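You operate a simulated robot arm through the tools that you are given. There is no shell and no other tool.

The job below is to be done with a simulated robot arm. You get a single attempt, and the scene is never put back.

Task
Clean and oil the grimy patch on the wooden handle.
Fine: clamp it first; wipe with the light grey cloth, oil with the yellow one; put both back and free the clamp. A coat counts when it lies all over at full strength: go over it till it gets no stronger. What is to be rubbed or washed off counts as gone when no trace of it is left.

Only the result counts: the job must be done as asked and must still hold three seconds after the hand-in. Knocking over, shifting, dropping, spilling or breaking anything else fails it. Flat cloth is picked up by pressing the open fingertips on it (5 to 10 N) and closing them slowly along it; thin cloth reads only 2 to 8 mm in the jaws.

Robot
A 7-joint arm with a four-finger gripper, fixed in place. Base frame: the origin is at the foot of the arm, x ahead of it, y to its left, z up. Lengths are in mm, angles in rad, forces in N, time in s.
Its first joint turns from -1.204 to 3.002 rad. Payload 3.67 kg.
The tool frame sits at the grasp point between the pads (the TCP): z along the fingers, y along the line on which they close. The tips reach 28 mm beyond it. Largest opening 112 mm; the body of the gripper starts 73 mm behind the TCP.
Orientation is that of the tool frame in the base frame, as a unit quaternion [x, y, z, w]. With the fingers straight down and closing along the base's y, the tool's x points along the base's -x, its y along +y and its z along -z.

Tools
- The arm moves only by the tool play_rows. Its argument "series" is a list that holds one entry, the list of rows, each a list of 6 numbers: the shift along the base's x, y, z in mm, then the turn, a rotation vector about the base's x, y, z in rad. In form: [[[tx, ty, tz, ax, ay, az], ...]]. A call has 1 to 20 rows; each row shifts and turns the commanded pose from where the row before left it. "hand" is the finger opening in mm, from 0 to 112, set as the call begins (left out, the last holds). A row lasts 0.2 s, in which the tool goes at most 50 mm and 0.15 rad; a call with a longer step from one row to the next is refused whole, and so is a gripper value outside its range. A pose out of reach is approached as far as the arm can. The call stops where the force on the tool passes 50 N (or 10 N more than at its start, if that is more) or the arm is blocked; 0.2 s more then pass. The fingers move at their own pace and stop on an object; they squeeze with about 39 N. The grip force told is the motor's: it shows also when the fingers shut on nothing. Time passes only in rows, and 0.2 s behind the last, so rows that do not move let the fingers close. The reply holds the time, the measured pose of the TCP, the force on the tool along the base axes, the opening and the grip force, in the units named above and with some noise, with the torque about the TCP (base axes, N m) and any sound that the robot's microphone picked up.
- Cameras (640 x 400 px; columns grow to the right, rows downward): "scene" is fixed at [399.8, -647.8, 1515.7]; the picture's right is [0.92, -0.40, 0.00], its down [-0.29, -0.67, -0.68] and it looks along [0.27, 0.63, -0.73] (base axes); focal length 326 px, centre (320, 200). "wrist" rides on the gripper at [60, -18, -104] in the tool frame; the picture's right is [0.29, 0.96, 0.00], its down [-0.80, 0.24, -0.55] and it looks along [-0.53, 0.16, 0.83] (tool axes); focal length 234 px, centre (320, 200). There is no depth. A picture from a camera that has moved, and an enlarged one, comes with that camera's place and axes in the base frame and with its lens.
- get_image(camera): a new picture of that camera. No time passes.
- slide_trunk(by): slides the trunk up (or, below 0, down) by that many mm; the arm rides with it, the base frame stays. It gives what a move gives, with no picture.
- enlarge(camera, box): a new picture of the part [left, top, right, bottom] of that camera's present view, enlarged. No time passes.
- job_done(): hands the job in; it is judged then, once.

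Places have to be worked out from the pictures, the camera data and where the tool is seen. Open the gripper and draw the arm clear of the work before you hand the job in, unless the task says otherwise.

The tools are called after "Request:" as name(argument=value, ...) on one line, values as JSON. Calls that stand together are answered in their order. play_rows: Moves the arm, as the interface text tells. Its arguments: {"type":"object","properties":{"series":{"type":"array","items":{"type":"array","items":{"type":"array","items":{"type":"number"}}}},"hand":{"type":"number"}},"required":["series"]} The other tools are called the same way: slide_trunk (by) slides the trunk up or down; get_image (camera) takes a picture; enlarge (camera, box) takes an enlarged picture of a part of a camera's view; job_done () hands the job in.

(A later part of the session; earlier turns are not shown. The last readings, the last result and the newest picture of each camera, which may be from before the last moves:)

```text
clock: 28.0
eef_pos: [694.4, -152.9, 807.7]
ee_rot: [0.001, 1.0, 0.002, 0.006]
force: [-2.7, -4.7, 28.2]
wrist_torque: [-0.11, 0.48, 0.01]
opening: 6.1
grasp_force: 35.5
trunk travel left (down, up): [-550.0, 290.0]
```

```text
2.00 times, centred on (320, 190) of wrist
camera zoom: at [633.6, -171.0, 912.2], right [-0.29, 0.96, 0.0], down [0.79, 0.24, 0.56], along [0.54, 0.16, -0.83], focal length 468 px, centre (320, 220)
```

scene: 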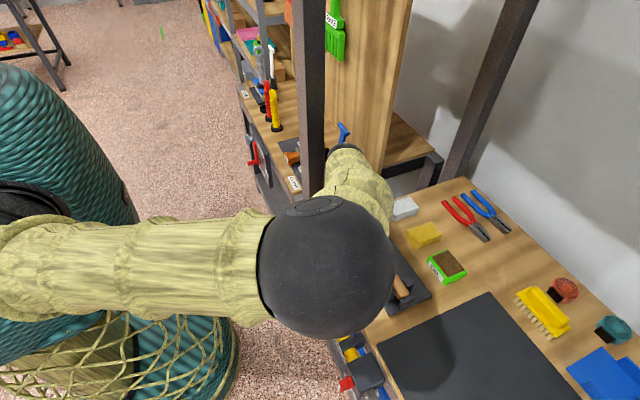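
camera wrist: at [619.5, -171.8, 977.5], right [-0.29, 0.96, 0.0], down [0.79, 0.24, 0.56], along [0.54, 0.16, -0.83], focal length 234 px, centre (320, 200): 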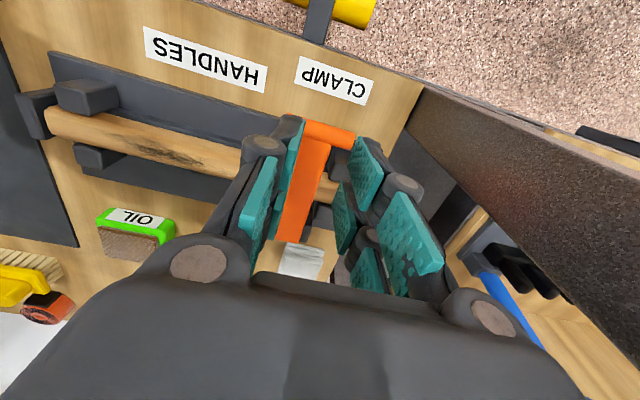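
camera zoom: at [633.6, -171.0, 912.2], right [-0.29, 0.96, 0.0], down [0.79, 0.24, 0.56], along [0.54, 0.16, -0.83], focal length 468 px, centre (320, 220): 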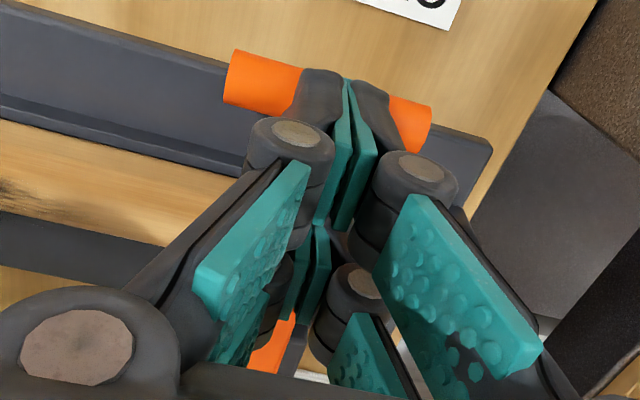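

Firm stop at 28 N with the blade top at z≈780: lever is fully home. Lifting straight off.

Request:
play_rows(series=[[[0, 0, 3, 0, 0, 0], [0, 0, 5, 0, 0, 0], [0, 0, 15, 0, 0, 0], [0, 0, 30, 0, 0, 0], [0, 0, 40, 0, 0, 0]]])

Request:
get_image(camera="wrist")

```text
clock: 29.2
eef_pos: [692.7, -150.9, 901.2]
ee_rot: [0.0, 1.0, 0.0, 0.004]
force: [-0.2, 0.2, -0.7]
wrist_torque: [-0.02, -0.05, 0.01]
opening: 0.0
grasp_force: 36.0
trunk travel left (down, up): [-550.0, 290.0]
```

```text
taken
camera wrist: at [633.0, -169.0, 1003.6], right [-0.29, 0.96, 0.0], down [0.79, 0.24, 0.56], along [0.54, 0.16, -0.83], focal length 234 px, centre (320, 200)
```

wrist: 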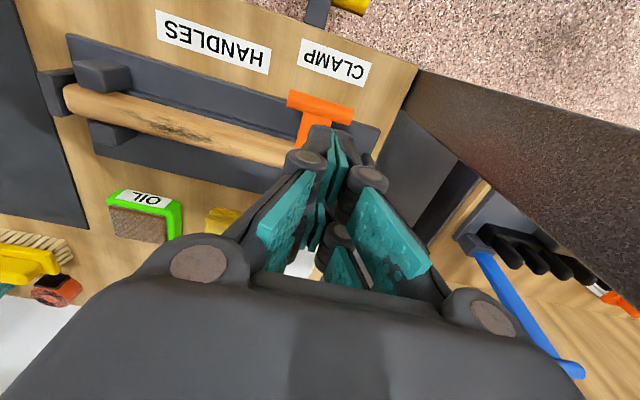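

Lever stays down. Now toward the grey cloth (≈x 852–962, y -156…-101). I'll stop short at (850,-165,900) to look at the cloth and at the clearance to the left bay.

Request:
play_rows(series=[[[40, 0, 0, 0, 0, 0], [40, -5, 0, 0, 0, 0], [40, -5, 0, 0, 0, 0], [37, -4, 0, 0, 0, 0]]], hand=112)

Request:
get_image(camera="wrist")

Request:
get_image(camera="scene")

```text
clock: 30.2
eef_pos: [854.3, -169.0, 898.7]
ee_rot: [0.001, 1.0, 0.002, 0.003]
force: [0.4, 0.5, -0.4]
wrist_torque: [0.02, 0.02, 0.01]
opening: 112.2
grasp_force: 0.1
trunk travel left (down, up): [-550.0, 290.0]
```

```text
taken
camera wrist: at [794.6, -186.0, 1001.7], right [-0.29, 0.96, 0.0], down [0.79, 0.24, 0.56], along [0.54, 0.16, -0.83], focal length 234 px, centre (320, 200)
```

wrist: 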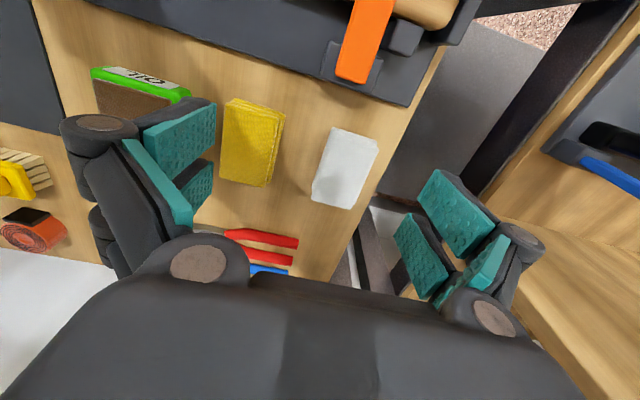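

```text
taken
```

scene: 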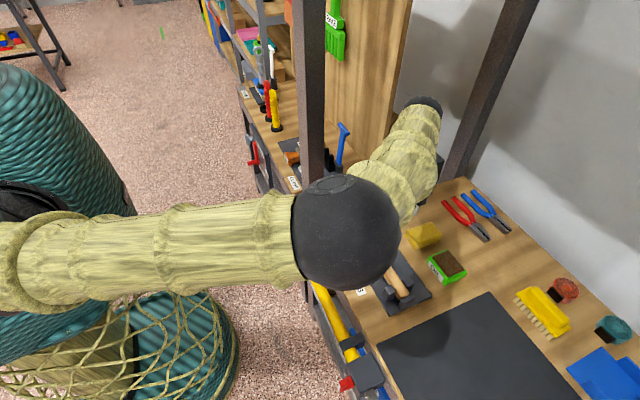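

Grey cloth centre ≈(912,-125), yellow ≈(914,-234), tops ≈750. I'll set the opening to 44 and go above the grey cloth.

Request:
play_rows(series=[[[20, 15, 0, 0, 0, 0], [20, 15, 0, 0, 0, 0], [18, 14, -10, 0, 0, 0], [0, 0, -30, 0, 0, 0], [0, 0, -30, 0, 0, 0], [0, 0, -15, 0, 0, 0]]], hand=44)

Request:
get_image(camera="wrist")

Request:
get_image(camera="scene")

```text
clock: 31.6
eef_pos: [909.7, -123.8, 814.9]
ee_rot: [0.002, 1.0, 0.001, 0.004]
force: [0.2, -0.1, -0.3]
wrist_torque: [-0.03, -0.01, 0.01]
opening: 43.9
grasp_force: 0.1
trunk travel left (down, up): [-550.0, 290.0]
```

```text
taken
camera wrist: at [849.1, -140.5, 917.4], right [-0.29, 0.96, 0.0], down [0.79, 0.24, 0.56], along [0.54, 0.16, -0.83], focal length 234 px, centre (320, 200)
```

wrist: 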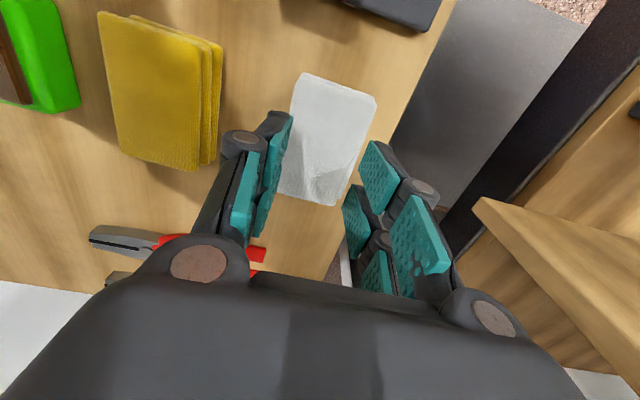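

```text
taken
```

scene: 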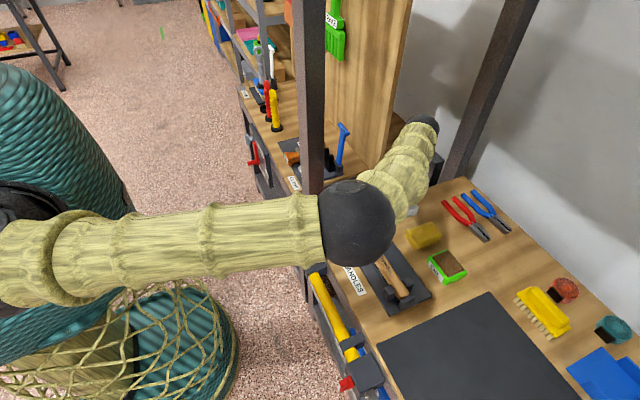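

The cloth centre is right below the TCP (predicted pixel (318,144), cloth centre (323,143)). Descending to contact.

Request:
play_rows(series=[[[0, 0, -15, 0, 0, 0], [0, 0, -10, 0, 0, 0], [0, 0, -4, 0, 0, 0], [0, 0, -3, 0, 0, 0]]])

```text
clock: 32.6
eef_pos: [909.4, -124.2, 782.0]
ee_rot: [0.001, 1.0, 0.001, 0.005]
force: [0.1, 0.2, -0.1]
wrist_torque: [0.02, -0.01, -0.04]
opening: 43.8
grasp_force: 0.1
trunk travel left (down, up): [-550.0, 290.0]
```

Request:
play_rows(series=[[[0, 0, -2, 0, 0, 0], [0, 0, -2, 0, 0, 0], [0, 0, -1.5, 0, 0, 0]]])

```text
clock: 33.4
eef_pos: [909.8, -123.8, 778.7]
ee_rot: [0.0, 1.0, 0.002, 0.006]
force: [-2.1, 1.2, 24.6]
wrist_torque: [0.17, 0.37, -0.02]
opening: 44.6
grasp_force: 7.8
trunk travel left (down, up): [-550.0, 290.0]
```

Contact at tips z≈750.5 but 25 N; easing up to get 5–10 N.

Request:
play_rows(series=[[[0, 0, 1, 0, 0, 0], [0, 0, 0, 0, 0, 0]]])

```text
clock: 34.0
eef_pos: [910.1, -124.7, 779.8]
ee_rot: [0.001, 1.0, 0.001, 0.005]
force: [1.9, 2.5, 25.4]
wrist_torque: [0.35, 0.25, 0.04]
opening: 45.1
grasp_force: 7.9
trunk travel left (down, up): [-550.0, 290.0]
```

Request:
play_rows(series=[[[0, 0, 0.8, 0, 0, 0], [0, 0, 0, 0, 0, 0]]])

```text
clock: 34.6
eef_pos: [909.2, -125.2, 779.3]
ee_rot: [0.002, 1.0, 0.001, 0.006]
force: [4.4, 2.3, 25.6]
wrist_torque: [0.31, 0.16, -0.02]
opening: 45.2
grasp_force: 7.9
trunk travel left (down, up): [-550.0, 290.0]
```

Request:
play_rows(series=[[[0, 0, 1, 0, 0, 0], [0, 0, 0, 0, 0, 0]]])

```text
clock: 35.2
eef_pos: [908.6, -124.3, 779.5]
ee_rot: [0.003, 1.0, 0.0, 0.004]
force: [6.7, 2.1, 16.9]
wrist_torque: [0.22, 0.01, -0.05]
opening: 43.9
grasp_force: 0.1
trunk travel left (down, up): [-550.0, 290.0]
```

Request:
play_rows(series=[[[0, 0, 0.6, 0, 0, 0], [0, 0, 0, 0, 0, 0]]])

```text
clock: 35.8
eef_pos: [908.9, -124.8, 779.9]
ee_rot: [0.0, 1.0, 0.001, 0.004]
force: [4.4, 1.0, 14.5]
wrist_torque: [0.16, 0.07, -0.06]
opening: 44.6
grasp_force: 0.4
trunk travel left (down, up): [-550.0, 290.0]
```

Request:
play_rows(series=[[[0, 0, 0.8, 0, 0, 0], [0, 0, 0, 0, 0, 0]]])

```text
clock: 36.4
eef_pos: [908.0, -125.8, 779.5]
ee_rot: [0.002, 1.0, 0.001, 0.004]
force: [0.4, -0.9, 9.1]
wrist_torque: [0.04, 0.11, -0.02]
opening: 43.9
grasp_force: 0.0
trunk travel left (down, up): [-550.0, 290.0]
```

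9 N: right in the range. Now closing slowly in steps while watching the force.

Request:
play_rows(series=[[[0, 0, 0, 0, 0, 0]]], hand=38)

Request:
play_rows(series=[[[0, 0, 0, 0, 0, 0]]], hand=32)

Request:
get_image(camera="wrist")

```text
clock: 36.8
eef_pos: [909.7, -124.4, 781.0]
ee_rot: [0.0, 1.0, 0.001, 0.005]
force: [-0.8, 0.0, 8.2]
wrist_torque: [-0.05, 0.06, -0.02]
opening: 36.1
grasp_force: 0.1
trunk travel left (down, up): [-550.0, 290.0]
```

```text
clock: 37.2
eef_pos: [909.0, -124.0, 780.4]
ee_rot: [0.0, 1.0, 0.001, 0.004]
force: [-1.0, -0.2, 6.4]
wrist_torque: [-0.03, 0.08, -0.06]
opening: 30.6
grasp_force: 0.0
trunk travel left (down, up): [-550.0, 290.0]
```

```text
taken
camera wrist: at [848.8, -141.1, 884.5], right [-0.29, 0.96, 0.0], down [0.79, 0.24, 0.56], along [0.54, 0.16, -0.83], focal length 234 px, centre (320, 200)
```

wrist: 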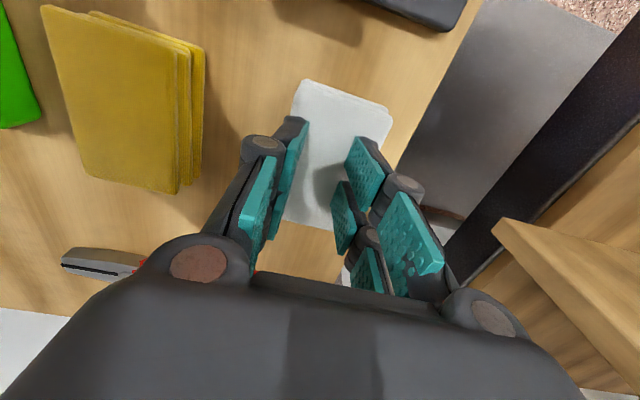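

Force is slowly falling (6 N); I add a touch of down-press while continuing to close.

Request:
play_rows(series=[[[0, 0, -0.5, 0, 0, 0]]], hand=26)

Request:
play_rows(series=[[[0, 0, 0, 0, 0, 0]]], hand=20)

```text
clock: 37.6
eef_pos: [908.5, -124.3, 782.1]
ee_rot: [0.001, 1.0, 0.002, 0.004]
force: [-0.6, 0.1, 9.1]
wrist_torque: [-0.04, 0.1, 0.03]
opening: 24.4
grasp_force: 0.0
trunk travel left (down, up): [-550.0, 290.0]
```

```text
clock: 38.0
eef_pos: [909.2, -125.8, 780.8]
ee_rot: [0.001, 1.0, 0.0, 0.005]
force: [-1.5, 0.9, 7.8]
wrist_torque: [-0.03, 0.1, -0.01]
opening: 17.8
grasp_force: 0.1
trunk travel left (down, up): [-550.0, 290.0]
```

Request:
play_rows(series=[[[0, 0, 0, 0, 0, 0]]], hand=14)

Request:
play_rows(series=[[[0, 0, -0.3, 0, 0, 0]]], hand=8)

Request:
play_rows(series=[[[0, 0, 0, 0, 0, 0], [0, 0, 0, 0, 0, 0]]], hand=0)

Request:
get_image(camera="wrist")

```text
clock: 38.4
eef_pos: [908.9, -124.7, 780.5]
ee_rot: [0.001, 1.0, 0.001, 0.005]
force: [-0.5, -0.2, 7.0]
wrist_torque: [0.01, 0.07, 0.01]
opening: 11.7
grasp_force: 0.1
trunk travel left (down, up): [-550.0, 290.0]
```

```text
clock: 38.8
eef_pos: [909.0, -124.4, 780.2]
ee_rot: [0.001, 1.0, 0.001, 0.004]
force: [3.1, 1.6, 6.1]
wrist_torque: [0.05, 0.02, -0.07]
opening: 6.6
grasp_force: 0.2
trunk travel left (down, up): [-550.0, 290.0]
```

```text
clock: 39.4
eef_pos: [907.1, -124.8, 778.4]
ee_rot: [0.0, 1.0, 0.0, 0.003]
force: [-0.7, 0.1, 2.5]
wrist_torque: [-0.04, 0.08, -0.01]
opening: 6.1
grasp_force: 35.4
trunk travel left (down, up): [-550.0, 290.0]
```

```text
taken
camera wrist: at [848.5, -141.9, 882.7], right [-0.29, 0.96, 0.0], down [0.79, 0.24, 0.56], along [0.54, 0.16, -0.83], focal length 234 px, centre (320, 200)
```

wrist: 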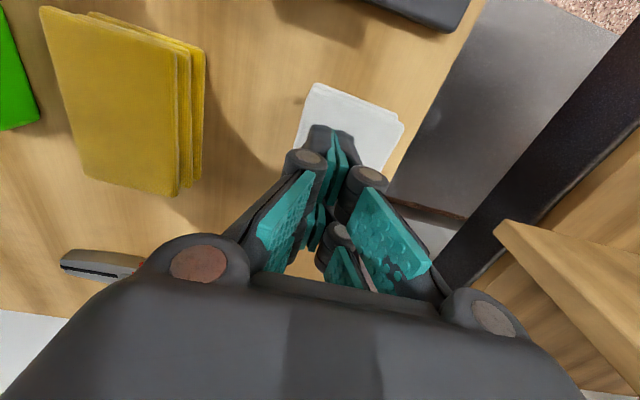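

Jaws read 6.1 mm with 35 N: cloth pinched. Lift slowly and check.

Request:
play_rows(series=[[[0, 0, 5, 0, 0, 0], [0, 0, 10, 0, 0, 0], [0, 0, 15, 0, 0, 0], [0, 0, 20, 0, 0, 0]]])

Request:
get_image(camera="wrist")

Request:
enlarge(camera="scene", box=[340, 150, 520, 270])

```text
clock: 40.4
eef_pos: [910.4, -123.7, 828.9]
ee_rot: [0.001, 1.0, 0.001, 0.004]
force: [0.8, -0.5, 0.4]
wrist_torque: [0.01, -0.01, 0.01]
opening: 0.0
grasp_force: 35.5
trunk travel left (down, up): [-550.0, 290.0]
```

```text
taken
camera wrist: at [850.5, -141.8, 933.0], right [-0.29, 0.96, 0.0], down [0.79, 0.24, 0.56], along [0.54, 0.16, -0.83], focal length 234 px, centre (320, 200)
```

wrist: 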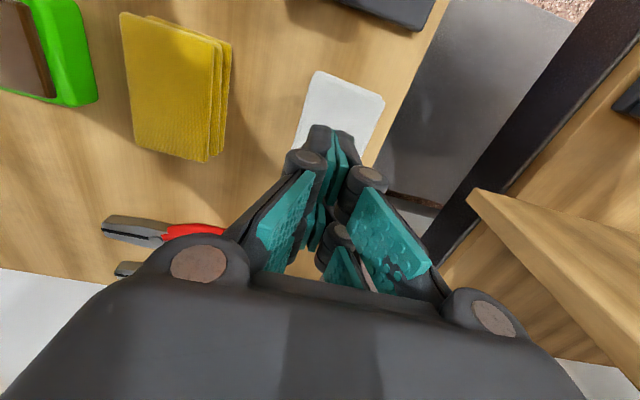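

```text
3.33 times, centred on (430, 210) of scene
camera zoom: at [399.8, -647.8, 1515.7], right [0.92, -0.4, 0.0], down [-0.29, -0.67, -0.68], along [0.27, 0.63, -0.73], focal length 1085 px, centre (-47, 167)
```

zoom: 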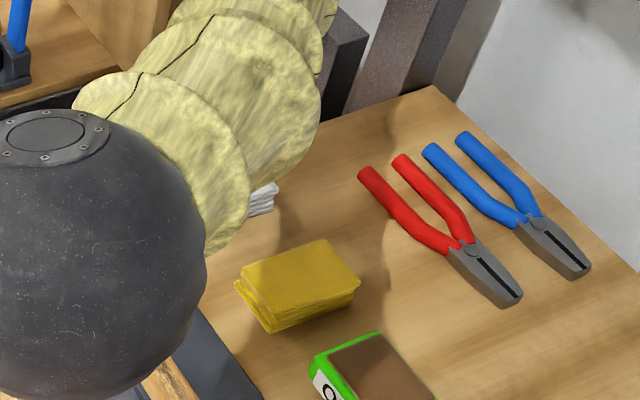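

The cloth slipped out (jaws read 0 now). The cloth is a folded pad ~54 wide and ~20 thick, so I'll check its state and grip it by its two long sides instead.

Request:
enlarge(camera="wrist", box=[260, 50, 420, 210])

Request:
play_rows(series=[[[0, 0, 10, 0, 0, 0], [-20, 0, 10, 0, 0, 0]]], hand=90)

Request:
enlarge(camera="wrist", box=[230, 50, 410, 230])

```text
2.50 times, centred on (340, 130) of wrist
camera zoom: at [850.5, -141.8, 933.0], right [-0.29, 0.96, 0.0], down [0.79, 0.24, 0.56], along [0.54, 0.16, -0.83], focal length 585 px, centre (270, 375)
```

zoom: 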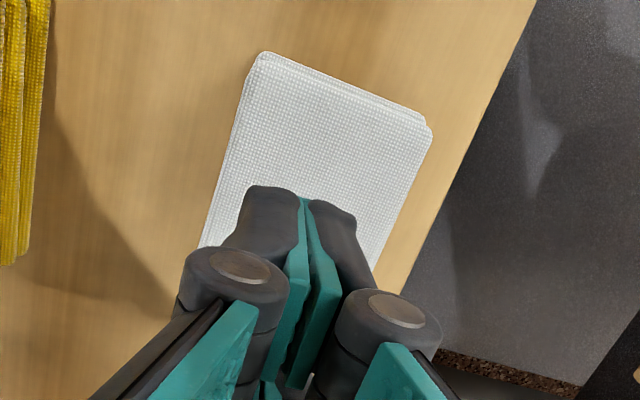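

```text
clock: 41.0
eef_pos: [889.8, -125.7, 847.9]
ee_rot: [0.001, 1.0, 0.0, 0.004]
force: [-0.1, -0.2, 0.0]
wrist_torque: [0.01, -0.03, -0.04]
opening: 89.6
grasp_force: 0.1
trunk travel left (down, up): [-550.0, 290.0]
```

```text
2.22 times, centred on (320, 140) of wrist
camera zoom: at [829.7, -143.0, 951.6], right [-0.29, 0.96, 0.0], down [0.79, 0.24, 0.56], along [0.54, 0.16, -0.83], focal length 520 px, centre (320, 333)
```

zoom: 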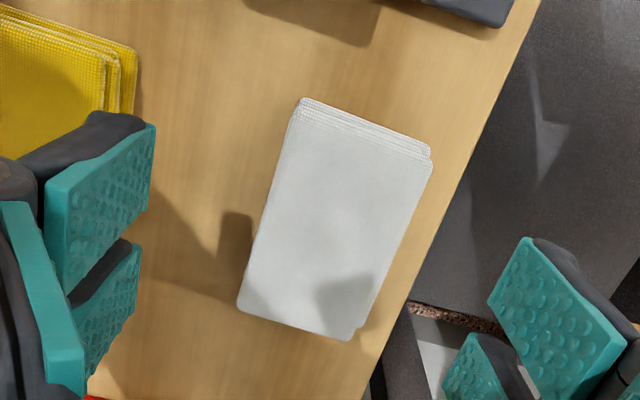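

Cloth pad seems intact, now at about x 870–957, y -143…-88 (centre ≈(914,-116)). I'll straddle it: opening 90, tips down to ≈740, then close.

Request:
play_rows(series=[[[12, 4, -20, 0, 0, 0], [10, 4, -20, 0, 0, 0], [0, 0, -15, 0, 0, 0], [0, 0, -10, 0, 0, 0], [0, 0, -8, 0, 0, 0], [0, 0, -4, 0, 0, 0]]])

Request:
get_image(camera="wrist")

```text
clock: 42.4
eef_pos: [912.8, -114.9, 773.0]
ee_rot: [0.001, 1.0, 0.001, 0.004]
force: [-0.4, 0.2, 0.5]
wrist_torque: [-0.01, 0.0, -0.03]
opening: 90.1
grasp_force: 0.1
trunk travel left (down, up): [-550.0, 290.0]
```

```text
taken
camera wrist: at [852.4, -132.5, 875.0], right [-0.29, 0.96, 0.0], down [0.79, 0.24, 0.56], along [0.54, 0.16, -0.83], focal length 234 px, centre (320, 200)
```

wrist: 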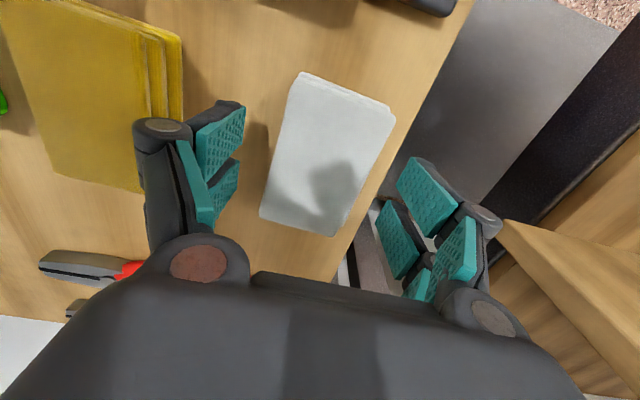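

Centred. Down 5 mm more, then close slowly on the sides.

Request:
play_rows(series=[[[0, 1.5, -3, 0, 0, 0], [0, 0, -2, 0, 0, 0], [0, 0, 0, 0, 0, 0]]], hand=64)

Request:
play_rows(series=[[[0, 0, 0, 0, 0, 0], [0, 0, 0, 0, 0, 0]]], hand=52)

Request:
play_rows(series=[[[0, 0, 0, 0, 0, 0], [0, 0, 0, 0, 0, 0]]], hand=40)

Request:
get_image(camera="wrist")

```text
clock: 43.2
eef_pos: [910.7, -114.3, 766.9]
ee_rot: [0.001, 1.0, 0.001, 0.005]
force: [0.7, 0.5, -0.4]
wrist_torque: [0.05, 0.0, 0.02]
opening: 64.0
grasp_force: 0.3
trunk travel left (down, up): [-550.0, 290.0]
```

```text
clock: 43.8
eef_pos: [911.1, -114.1, 767.1]
ee_rot: [0.001, 1.0, 0.0, 0.004]
force: [-0.2, 0.1, 2.2]
wrist_torque: [0.07, -0.01, 0.02]
opening: 59.2
grasp_force: 39.2
trunk travel left (down, up): [-550.0, 290.0]
```

```text
clock: 44.4
eef_pos: [911.6, -114.4, 766.6]
ee_rot: [0.001, 1.0, 0.001, 0.004]
force: [0.0, -0.1, 1.3]
wrist_torque: [0.08, -0.02, 0.05]
opening: 59.2
grasp_force: 39.3
trunk travel left (down, up): [-550.0, 290.0]
```

```text
taken
camera wrist: at [851.4, -131.3, 870.5], right [-0.29, 0.96, 0.0], down [0.79, 0.24, 0.56], along [0.54, 0.16, -0.83], focal length 234 px, centre (320, 200)
```

wrist: 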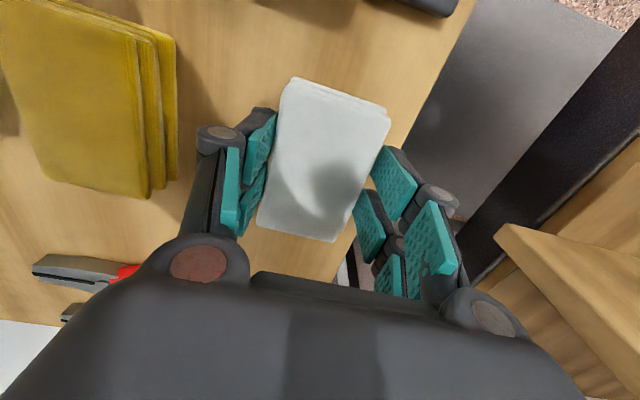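

Firm grip: 59 mm wide, 39 N, tips ≈8 mm above the cloth's underside. Lifting straight up and checking it comes along.

Request:
play_rows(series=[[[0, 0, 5, 0, 0, 0], [0, 0, 15, 0, 0, 0], [0, 0, 30, 0, 0, 0], [0, 0, 30, 0, 0, 0]]])

Request:
get_image(camera="wrist")

```text
clock: 45.4
eef_pos: [914.1, -115.8, 846.1]
ee_rot: [0.002, 1.0, 0.001, 0.004]
force: [-0.4, -0.1, -0.3]
wrist_torque: [-0.01, -0.02, 0.03]
opening: 39.9
grasp_force: 0.0
trunk travel left (down, up): [-550.0, 290.0]
```

```text
taken
camera wrist: at [853.5, -132.9, 949.8], right [-0.29, 0.96, 0.0], down [0.79, 0.24, 0.56], along [0.54, 0.16, -0.83], focal length 234 px, centre (320, 200)
```

wrist: 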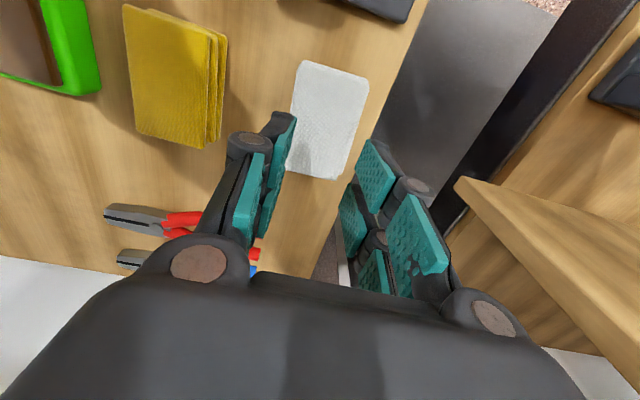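

The pad slipped out of a side grip too (jaws went to 40, cloth still lying in place at ≈(906,-115)). So I'll use the advised way, more carefully: press at 7–10 N throughout, close in small slow steps, and lift very slowly.

Request:
play_rows(series=[[[-3, 0, -20, 0, 0, 0], [-3, 0, -20, 0, 0, 0], [0, 0, -15, 0, 0, 0], [0, 0, -6, 0, 0, 0], [0, 0, -2, 0, 0, 0]]], hand=44)

Request:
get_image(camera="wrist")

```text
clock: 46.6
eef_pos: [908.3, -115.0, 785.4]
ee_rot: [0.001, 1.0, 0.001, 0.004]
force: [-0.2, -1.3, -0.1]
wrist_torque: [-0.04, -0.01, 0.02]
opening: 44.2
grasp_force: 0.1
trunk travel left (down, up): [-550.0, 290.0]
```

```text
taken
camera wrist: at [847.7, -132.4, 888.6], right [-0.29, 0.96, 0.0], down [0.79, 0.24, 0.56], along [0.54, 0.16, -0.83], focal length 234 px, centre (320, 200)
```

wrist: 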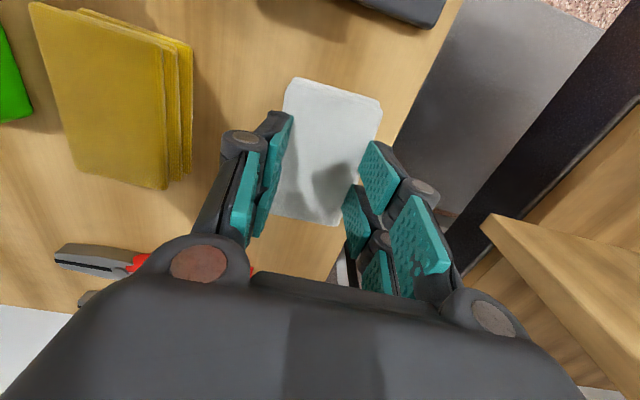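

Request:
play_rows(series=[[[0, 0, -2, 0, 0, 0], [0, 0, -1, 0, 0, 0], [0, 0, 0, 0, 0, 0]]], hand=36)

Request:
play_rows(series=[[[0, 0, -1, 0, 0, 0], [0, 0, 0, 0, 0, 0]]])

Request:
play_rows(series=[[[0, 0, -0.5, 0, 0, 0], [0, 0, 0, 0, 0, 0]]])

```text
clock: 47.4
eef_pos: [907.1, -115.8, 781.7]
ee_rot: [0.001, 1.0, 0.001, 0.003]
force: [0.6, 0.2, 0.8]
wrist_torque: [0.01, -0.07, -0.03]
opening: 35.9
grasp_force: 0.1
trunk travel left (down, up): [-550.0, 290.0]
```

```text
clock: 48.0
eef_pos: [905.9, -115.0, 781.6]
ee_rot: [0.001, 1.0, 0.0, 0.004]
force: [2.0, 0.5, 4.9]
wrist_torque: [-0.04, 0.06, -0.01]
opening: 36.3
grasp_force: 0.1
trunk travel left (down, up): [-550.0, 290.0]
```

```text
clock: 48.6
eef_pos: [906.1, -114.9, 782.9]
ee_rot: [0.001, 1.0, 0.001, 0.005]
force: [2.6, 0.4, 6.7]
wrist_torque: [-0.02, 0.08, -0.02]
opening: 35.7
grasp_force: 0.0
trunk travel left (down, up): [-550.0, 290.0]
```

6.7 N; a little more press and then close by 4 mm steps.

Request:
play_rows(series=[[[0, 0, -0.5, 0, 0, 0], [0, 0, 0, 0, 0, 0]]], hand=33)

Request:
play_rows(series=[[[0, 0, 0, 0, 0, 0], [0, 0, 0, 0, 0, 0]]], hand=29)

Request:
play_rows(series=[[[0, 0, 0, 0, 0, 0], [0, 0, 0, 0, 0, 0]]], hand=25)

Request:
play_rows(series=[[[0, 0, 0, 0, 0, 0], [0, 0, 0, 0, 0, 0]]], hand=21)

```text
clock: 49.2
eef_pos: [906.5, -115.9, 779.9]
ee_rot: [0.001, 1.0, 0.001, 0.004]
force: [-0.9, -0.3, 12.3]
wrist_torque: [0.0, 0.07, -0.01]
opening: 33.1
grasp_force: 0.1
trunk travel left (down, up): [-550.0, 290.0]
```

```text
clock: 49.8
eef_pos: [905.9, -115.1, 780.4]
ee_rot: [0.002, 1.0, 0.001, 0.005]
force: [0.8, 0.0, 14.3]
wrist_torque: [-0.12, 0.05, -0.02]
opening: 28.7
grasp_force: 0.1
trunk travel left (down, up): [-550.0, 290.0]
```

```text
clock: 50.4
eef_pos: [905.4, -116.1, 779.9]
ee_rot: [0.001, 1.0, 0.001, 0.005]
force: [0.9, -1.1, 15.5]
wrist_torque: [-0.09, 0.13, 0.02]
opening: 24.4
grasp_force: 0.0
trunk travel left (down, up): [-550.0, 290.0]
```

```text
clock: 51.0
eef_pos: [905.1, -114.6, 780.4]
ee_rot: [0.001, 1.0, 0.001, 0.004]
force: [0.3, -2.2, 16.1]
wrist_torque: [-0.08, 0.18, -0.04]
opening: 20.1
grasp_force: 0.1
trunk travel left (down, up): [-550.0, 290.0]
```

Force rose to 16 N; easing by 0.6 mm and continuing.

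Request:
play_rows(series=[[[0, 0, 0.7, 0, 0, 0], [0, 0, 0, 0, 0, 0]]])

Request:
play_rows(series=[[[0, 0, 0, 0, 0, 0], [0, 0, 0, 0, 0, 0]]], hand=17)

Request:
get_image(camera="wrist")

```text
clock: 51.6
eef_pos: [906.1, -114.4, 781.3]
ee_rot: [0.003, 1.0, 0.0, 0.005]
force: [-0.3, -3.5, 10.2]
wrist_torque: [-0.17, 0.12, -0.03]
opening: 20.7
grasp_force: 0.0
trunk travel left (down, up): [-550.0, 290.0]
```

```text
clock: 52.2
eef_pos: [905.4, -113.8, 781.2]
ee_rot: [0.001, 1.0, 0.0, 0.004]
force: [-1.6, -3.2, 8.3]
wrist_torque: [-0.13, 0.18, 0.06]
opening: 17.0
grasp_force: 0.2
trunk travel left (down, up): [-550.0, 290.0]
```

```text
taken
camera wrist: at [845.5, -131.9, 884.4], right [-0.29, 0.96, 0.0], down [0.79, 0.24, 0.56], along [0.54, 0.16, -0.83], focal length 234 px, centre (320, 200)
```

wrist: 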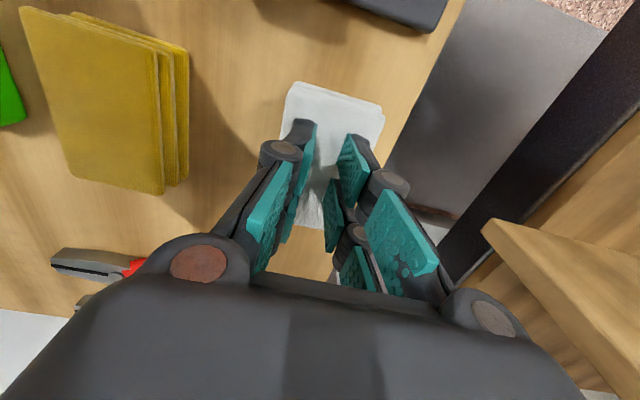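

Request:
play_rows(series=[[[0, 0, 0, 0, 0, 0], [0, 0, 0, 0, 0, 0]]], hand=13)

Request:
play_rows(series=[[[0, 0, 0, 0, 0, 0], [0, 0, 0, 0, 0, 0]]], hand=9)

Request:
enlarge(camera="wrist", box=[260, 60, 420, 240])

```text
clock: 52.8
eef_pos: [905.8, -114.1, 780.7]
ee_rot: [0.0, 1.0, 0.001, 0.004]
force: [-2.0, -0.1, 5.3]
wrist_torque: [-0.04, 0.15, 0.02]
opening: 12.8
grasp_force: 0.0
trunk travel left (down, up): [-550.0, 290.0]
```

```text
clock: 53.4
eef_pos: [905.0, -115.1, 780.7]
ee_rot: [0.001, 1.0, 0.001, 0.004]
force: [-0.9, 0.4, 1.8]
wrist_torque: [0.03, 0.07, -0.03]
opening: 8.2
grasp_force: 0.1
trunk travel left (down, up): [-550.0, 290.0]
```

```text
2.22 times, centred on (340, 150) of wrist
camera zoom: at [846.0, -131.6, 883.9], right [-0.29, 0.96, 0.0], down [0.79, 0.24, 0.56], along [0.54, 0.16, -0.83], focal length 520 px, centre (276, 311)
```

zoom: 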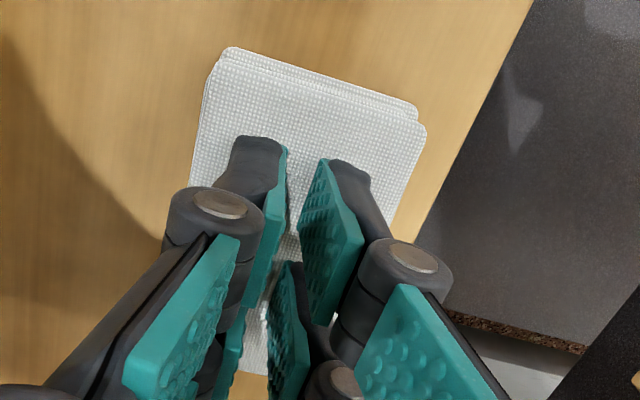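

Force fell to 1.8 N; press back to ~8 N before the final closing.

Request:
play_rows(series=[[[0, 0, -0.8, 0, 0, 0], [0, 0, 0, 0, 0, 0]]])

Request:
play_rows(series=[[[0, 0, -0.3, 0, 0, 0], [0, 0, 0, 0, 0, 0]]])

```text
clock: 54.0
eef_pos: [906.0, -114.3, 780.0]
ee_rot: [0.002, 1.0, 0.001, 0.005]
force: [0.0, -0.2, 3.1]
wrist_torque: [0.01, 0.03, -0.02]
opening: 8.6
grasp_force: 0.1
trunk travel left (down, up): [-550.0, 290.0]
```

```text
clock: 54.6
eef_pos: [905.8, -114.8, 779.7]
ee_rot: [0.002, 1.0, 0.001, 0.005]
force: [4.1, 0.1, 7.9]
wrist_torque: [-0.02, 0.04, 0.01]
opening: 8.5
grasp_force: 0.1
trunk travel left (down, up): [-550.0, 290.0]
```

8 N. Now the final closing, with a pause to settle.

Request:
play_rows(series=[[[0, 0, 0, 0, 0, 0], [0, 0, 0, 0, 0, 0]]], hand=5)

Request:
play_rows(series=[[[0, 0, 0, 0, 0, 0], [0, 0, 0, 0, 0, 0], [0, 0, 0, 0, 0, 0]]], hand=0)

```text
clock: 55.2
eef_pos: [904.9, -114.3, 780.0]
ee_rot: [0.002, 1.0, 0.001, 0.004]
force: [0.5, -1.1, 6.9]
wrist_torque: [-0.04, 0.12, 0.02]
opening: 5.9
grasp_force: 0.1
trunk travel left (down, up): [-550.0, 290.0]
```

```text
clock: 56.0
eef_pos: [905.6, -114.4, 779.3]
ee_rot: [0.001, 1.0, 0.001, 0.005]
force: [-0.7, -0.4, 2.4]
wrist_torque: [-0.02, 0.08, 0.01]
opening: 6.2
grasp_force: 35.6
trunk travel left (down, up): [-550.0, 290.0]
```

Jaws at 6.2 mm with 36 N. Lifting very slowly.

Request:
play_rows(series=[[[0, 0, 1, 0, 0, 0], [0, 0, 1, 0, 0, 0], [0, 0, 1, 0, 0, 0]]])

Request:
play_rows(series=[[[0, 0, 1, 0, 0, 0], [0, 0, 1, 0, 0, 0], [0, 0, 1, 0, 0, 0], [0, 0, 1, 0, 0, 0]]])

Request:
enlarge(camera="wrist", box=[260, 60, 420, 240])

```text
clock: 56.8
eef_pos: [905.5, -113.8, 782.2]
ee_rot: [0.0, 1.0, 0.001, 0.005]
force: [0.4, 0.5, -0.8]
wrist_torque: [0.02, 0.02, -0.03]
opening: 0.2
grasp_force: 36.4
trunk travel left (down, up): [-550.0, 290.0]
```

```text
clock: 57.8
eef_pos: [905.4, -114.4, 786.8]
ee_rot: [0.001, 1.0, 0.001, 0.003]
force: [0.6, 1.1, 0.2]
wrist_torque: [0.0, 0.02, 0.0]
opening: 0.0
grasp_force: 35.8
trunk travel left (down, up): [-550.0, 290.0]
```

```text
2.22 times, centred on (340, 150) of wrist
camera zoom: at [845.4, -131.4, 890.0], right [-0.29, 0.96, 0.0], down [0.79, 0.24, 0.56], along [0.54, 0.16, -0.83], focal length 520 px, centre (276, 311)
```

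zoom: 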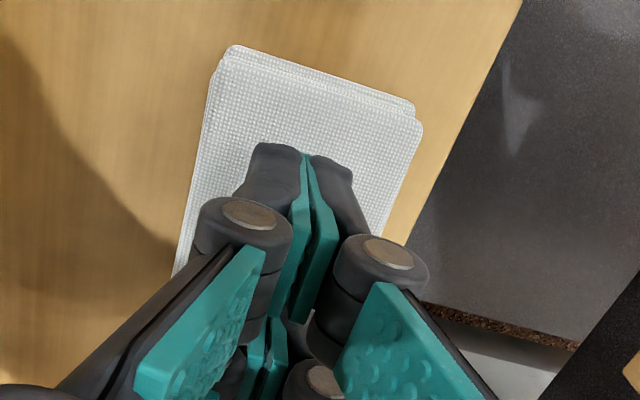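

The "6 mm" was just tip press; the cloth stays. It behaves like a firm folded pad, and the earlier side grip held it only with the rounded tip ends. I'll grip the sides again, this time with the tips right down near the bench (~1–2 mm above).

Request:
play_rows(series=[[[0, 0, 15, 0, 0, 0], [3, 0, 10, 0, 0, 0], [0, 0, 0, 0, 0, 0]]], hand=90)

Request:
play_rows(series=[[[0, 0, -15, 0, 0, 0], [0, 0, -15, 0, 0, 0], [0, 0, -10, 0, 0, 0], [0, 0, -5, 0, 0, 0], [0, 0, -3, 0, 0, 0]]])

Request:
get_image(camera="wrist")

```text
clock: 58.6
eef_pos: [908.9, -115.0, 811.2]
ee_rot: [0.001, 1.0, 0.001, 0.005]
force: [0.8, 0.1, -0.1]
wrist_torque: [-0.03, 0.0, 0.0]
opening: 90.1
grasp_force: 0.0
trunk travel left (down, up): [-550.0, 290.0]
```

```text
clock: 59.8
eef_pos: [908.4, -115.2, 764.6]
ee_rot: [0.001, 1.0, 0.002, 0.004]
force: [-0.8, 0.0, 0.0]
wrist_torque: [0.0, -0.01, -0.03]
opening: 89.9
grasp_force: 0.1
trunk travel left (down, up): [-550.0, 290.0]
```

```text
taken
camera wrist: at [848.6, -131.7, 867.3], right [-0.29, 0.96, 0.0], down [0.79, 0.24, 0.56], along [0.54, 0.16, -0.83], focal length 234 px, centre (320, 200)
```

wrist: 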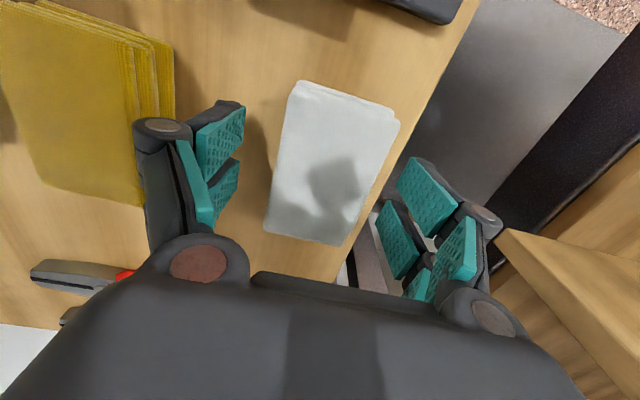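

Cloth centre is ~4 mm to +y of the TCP. Correcting and feeling for the bench.

Request:
play_rows(series=[[[0, 3.5, 0, 0, 0, 0], [0, 0, -2, 0, 0, 0], [0, 0, -1, 0, 0, 0], [0, 0, 0, 0, 0, 0]]])

Request:
play_rows(series=[[[0, 0, -1, 0, 0, 0], [0, 0, 0, 0, 0, 0]]])

Request:
play_rows(series=[[[0, 0, -1, 0, 0, 0], [0, 0, 0, 0, 0, 0]]])

```text
clock: 60.8
eef_pos: [908.7, -111.6, 760.5]
ee_rot: [0.0, 1.0, 0.001, 0.004]
force: [0.3, 0.0, -0.7]
wrist_torque: [-0.05, 0.01, 0.03]
opening: 90.1
grasp_force: 0.2
trunk travel left (down, up): [-550.0, 290.0]
```

```text
clock: 61.4
eef_pos: [907.6, -109.5, 760.1]
ee_rot: [0.0, 1.0, 0.001, 0.005]
force: [0.7, 0.4, -0.3]
wrist_torque: [0.01, 0.03, 0.01]
opening: 90.0
grasp_force: 0.0
trunk travel left (down, up): [-550.0, 290.0]
```

```text
clock: 62.0
eef_pos: [908.4, -111.3, 759.1]
ee_rot: [0.001, 1.0, 0.001, 0.004]
force: [-0.1, -0.2, -0.4]
wrist_torque: [0.01, 0.01, -0.01]
opening: 90.0
grasp_force: 0.0
trunk travel left (down, up): [-550.0, 290.0]
```

Request:
play_rows(series=[[[0, 0, -1, 0, 0, 0], [0, 0, 0, 0, 0, 0]]])

Request:
play_rows(series=[[[0, 0, -1, 0, 0, 0], [0, 0, 0, 0, 0, 0]]])

Request:
play_rows(series=[[[0, 0, -1, 0, 0, 0], [0, 0, 0, 0, 0, 0]]])

```text
clock: 62.6
eef_pos: [909.6, -111.1, 757.3]
ee_rot: [0.002, 1.0, 0.002, 0.005]
force: [-0.2, -0.6, 0.0]
wrist_torque: [-0.01, 0.02, 0.0]
opening: 90.0
grasp_force: 0.1
trunk travel left (down, up): [-550.0, 290.0]
```

```text
clock: 63.2
eef_pos: [907.7, -109.9, 755.7]
ee_rot: [0.001, 1.0, 0.001, 0.005]
force: [0.0, -0.9, 0.1]
wrist_torque: [-0.01, -0.03, -0.01]
opening: 90.1
grasp_force: 0.1
trunk travel left (down, up): [-550.0, 290.0]
```

```text
clock: 63.8
eef_pos: [908.9, -111.4, 755.9]
ee_rot: [0.001, 1.0, 0.001, 0.004]
force: [0.3, -0.7, 0.9]
wrist_torque: [0.0, 0.0, -0.01]
opening: 90.2
grasp_force: 0.1
trunk travel left (down, up): [-550.0, 290.0]
```

Request:
play_rows(series=[[[0, 0, -1, 0, 0, 0], [0, 0, 0, 0, 0, 0]]])

Request:
play_rows(series=[[[0, 0, -1, 0, 0, 0], [0, 0, 0, 0, 0, 0]]])

Request:
play_rows(series=[[[0, 0, -1, 0, 0, 0], [0, 0, 0, 0, 0, 0]]])

```text
clock: 64.4
eef_pos: [909.4, -111.0, 755.6]
ee_rot: [0.001, 1.0, 0.001, 0.004]
force: [-0.3, 0.0, 0.2]
wrist_torque: [0.03, 0.02, 0.02]
opening: 89.6
grasp_force: 0.1
trunk travel left (down, up): [-550.0, 290.0]
```

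```text
clock: 65.0
eef_pos: [909.1, -110.6, 754.5]
ee_rot: [0.001, 1.0, 0.001, 0.004]
force: [0.1, -0.4, 0.9]
wrist_torque: [-0.01, 0.0, -0.01]
opening: 90.1
grasp_force: 0.1
trunk travel left (down, up): [-550.0, 290.0]
```

```text
clock: 65.6
eef_pos: [908.8, -110.5, 753.1]
ee_rot: [0.001, 1.0, 0.001, 0.005]
force: [0.1, -1.4, 0.6]
wrist_torque: [0.0, 0.01, -0.01]
opening: 89.9
grasp_force: 0.0
trunk travel left (down, up): [-550.0, 290.0]
```

No bench contact yet with tips ≈725, so the overlap with the cloth is now ~25 mm. Closing on the sides here.

Request:
play_rows(series=[[[0, 0, 0, 0, 0, 0], [0, 0, 0, 0, 0, 0]]], hand=66)

Request:
play_rows(series=[[[0, 0, 0, 0, 0, 0], [0, 0, 0, 0, 0, 0]]], hand=56)

Request:
play_rows(series=[[[0, 0, 0, 0, 0, 0], [0, 0, 0, 0, 0, 0], [0, 0, 0, 0, 0, 0]]], hand=30)

Request:
get_image(camera="wrist")

```text
clock: 66.2
eef_pos: [909.6, -110.7, 752.8]
ee_rot: [0.001, 1.0, 0.0, 0.005]
force: [-0.2, -0.1, 0.2]
wrist_torque: [0.01, 0.01, 0.02]
opening: 65.9
grasp_force: 0.0
trunk travel left (down, up): [-550.0, 290.0]
```

```text
clock: 66.8
eef_pos: [908.3, -109.8, 753.6]
ee_rot: [0.0, 1.0, 0.001, 0.004]
force: [0.0, 0.4, 1.0]
wrist_torque: [0.08, -0.05, -0.03]
opening: 59.1
grasp_force: 39.0
trunk travel left (down, up): [-550.0, 290.0]
```

```text
clock: 67.6
eef_pos: [908.4, -111.1, 753.9]
ee_rot: [0.0, 1.0, 0.001, 0.004]
force: [0.4, 0.1, 2.8]
wrist_torque: [0.06, -0.02, 0.02]
opening: 59.1
grasp_force: 38.4
trunk travel left (down, up): [-550.0, 290.0]
```

```text
taken
camera wrist: at [848.2, -127.7, 856.9], right [-0.29, 0.96, 0.0], down [0.79, 0.24, 0.56], along [0.54, 0.16, -0.83], focal length 234 px, centre (320, 200)
```

wrist: 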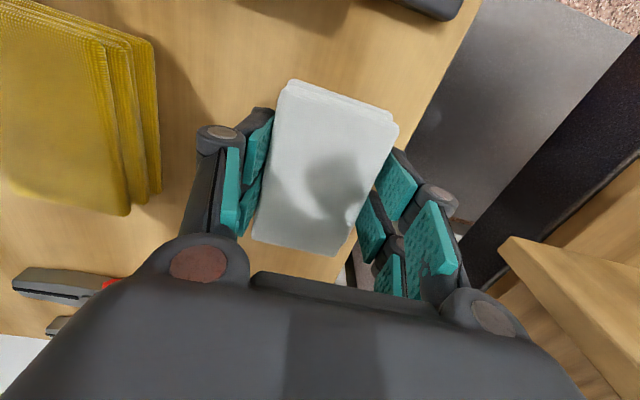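

Same 59 mm at 39 N with deeper overlap. Lifting slowly and watching the opening.

Request:
play_rows(series=[[[0, 0, 1, 0, 0, 0], [0, 0, 2, 0, 0, 0], [0, 0, 2, 0, 0, 0]]])

Request:
play_rows(series=[[[0, 0, 2, 0, 0, 0], [0, 0, 3, 0, 0, 0], [0, 0, 3, 0, 0, 0]]])

Request:
get_image(camera="wrist")

```text
clock: 68.4
eef_pos: [909.3, -109.9, 757.0]
ee_rot: [0.001, 1.0, 0.0, 0.004]
force: [-0.2, 0.0, -0.5]
wrist_torque: [0.01, -0.01, -0.03]
opening: 59.2
grasp_force: 38.5
trunk travel left (down, up): [-550.0, 290.0]
```

```text
clock: 69.2
eef_pos: [908.2, -110.6, 766.2]
ee_rot: [0.001, 1.0, 0.001, 0.003]
force: [0.4, 0.3, -0.7]
wrist_torque: [-0.04, -0.03, 0.02]
opening: 59.3
grasp_force: 39.4
trunk travel left (down, up): [-550.0, 290.0]
```

```text
taken
camera wrist: at [848.2, -128.1, 869.3], right [-0.29, 0.96, 0.0], down [0.79, 0.24, 0.56], along [0.54, 0.16, -0.83], focal length 234 px, centre (320, 200)
```

wrist: 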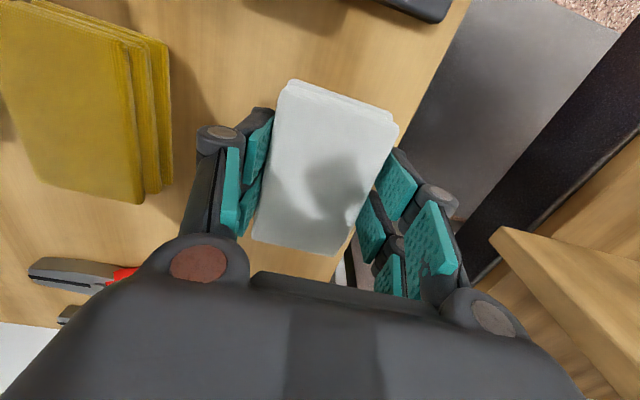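

The cloth is held and comes along. Raising and carrying it above the handle; there I'll turn the tool 90° about z so the fingers straddle the handle with the cloth pressing on top.

Request:
play_rows(series=[[[0, 0, 15, 0, 0, 0], [0, 0, 30, 0, 0, 0], [0, 0, 30, 0, 0, 0], [0, -15, 30, 0, 0, 0], [-25, -35, 0, 0, 0, 0], [-30, -35, 0, 0, 0, 0], [-30, -35, 0, 0, 0, 0], [-30, -35, 0, 0, 0, 0], [-30, -20, 0, 0, 0, 0], [-22, 0, 0, 0, 0, 0]]])

Request:
get_image(camera="wrist")

Request:
get_image(camera="scene")

```text
clock: 71.4
eef_pos: [741.2, -288.2, 872.5]
ee_rot: [0.001, 1.0, 0.002, 0.004]
force: [0.2, -0.8, 0.0]
wrist_torque: [-0.01, -0.01, 0.01]
opening: 59.3
grasp_force: 38.5
trunk travel left (down, up): [-550.0, 290.0]
```

```text
taken
camera wrist: at [681.8, -305.5, 975.8], right [-0.29, 0.96, 0.0], down [0.79, 0.24, 0.56], along [0.54, 0.16, -0.83], focal length 234 px, centre (320, 200)
```

wrist: 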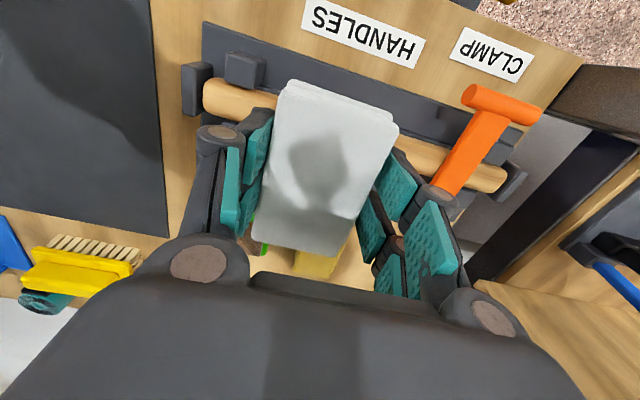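

```text
taken
```

scene: 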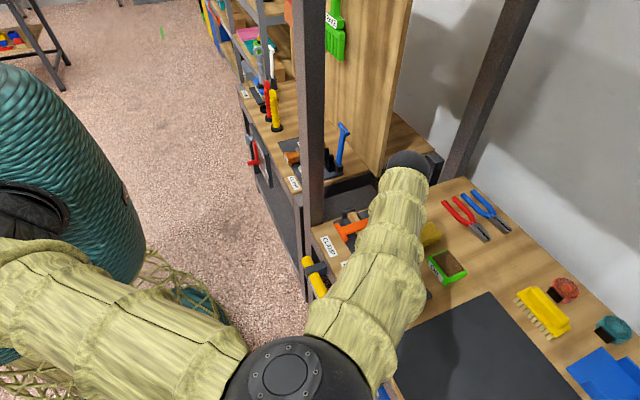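

Cloth secure. Turning the tool about z in steps (first half).

Request:
play_rows(series=[[[0, 0, 0, 0, 0, 0.14], [0, 0, 0, 0, 0, 0.14], [0, 0, 0, 0, 0, 0.14], [0, 0, 0, 0, 0, 0.14], [0, 0, 0, 0, 0, 0.14]]])

Request:
play_rows(series=[[[0, 0, 0, 0, 0, 0.145], [0, 0, 0, 0, 0, 0.145], [0, 0, 0, 0, 0, 0.145], [0, 0, 0, 0, 0, 0.145], [0, 0, 0, 0, 0, 0.145], [0, 0, 0, 0, 0, 0.145]]])

Request:
get_image(camera="wrist")

Request:
get_image(camera="scene")

```text
clock: 72.6
eef_pos: [742.7, -287.2, 870.0]
ee_rot: [-0.342, 0.94, 0.004, 0.003]
force: [-0.4, 0.0, -0.9]
wrist_torque: [0.02, -0.01, -0.01]
opening: 59.1
grasp_force: 38.5
trunk travel left (down, up): [-550.0, 290.0]
```

```text
clock: 74.0
eef_pos: [742.4, -285.9, 870.4]
ee_rot: [-0.342, 0.94, 0.002, 0.004]
force: [0.1, 0.3, -1.0]
wrist_torque: [0.03, -0.03, 0.0]
opening: 59.5
grasp_force: 38.6
out of reach, approached as far as the arm can: row 1, 2, 3, 4, 5, 6
trunk travel left (down, up): [-550.0, 290.0]
```

```text
taken
camera wrist: at [708.3, -338.6, 974.1], right [-0.84, 0.55, 0.0], down [0.45, 0.69, 0.56], along [0.31, 0.47, -0.83], focal length 234 px, centre (320, 200)
```

wrist: 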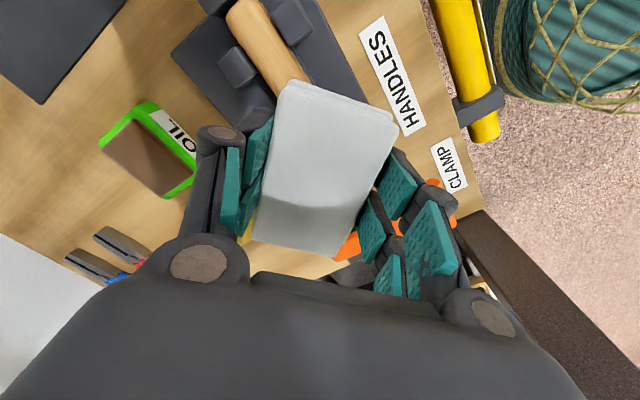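

```text
taken
```

scene: 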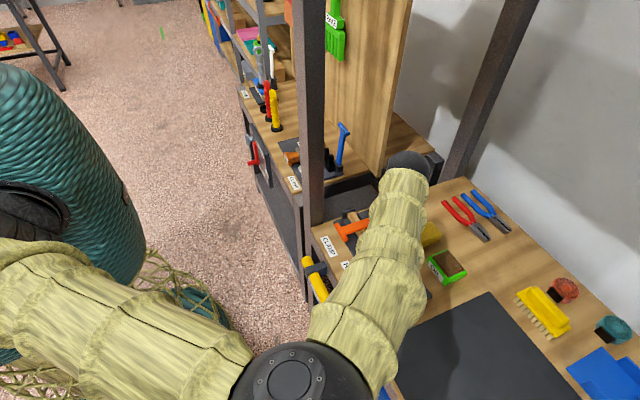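

Joint limit at +0.7 rad. I'll turn back and try the other direction (-90° is equivalent).

Request:
play_rows(series=[[[0, 0, 0, 0, 0, -0.14], [0, 0, 0, 0, 0, -0.14], [0, 0, 0, 0, 0, -0.14], [0, 0, 0, 0, 0, -0.14], [0, 0, 0, 0, 0, -0.14]]])

```text
clock: 75.2
eef_pos: [741.3, -287.7, 870.5]
ee_rot: [0.002, 1.0, 0.0, 0.004]
force: [0.5, -0.6, 0.2]
wrist_torque: [0.01, 0.04, 0.0]
opening: 59.1
grasp_force: 39.1
trunk travel left (down, up): [-550.0, 290.0]
```

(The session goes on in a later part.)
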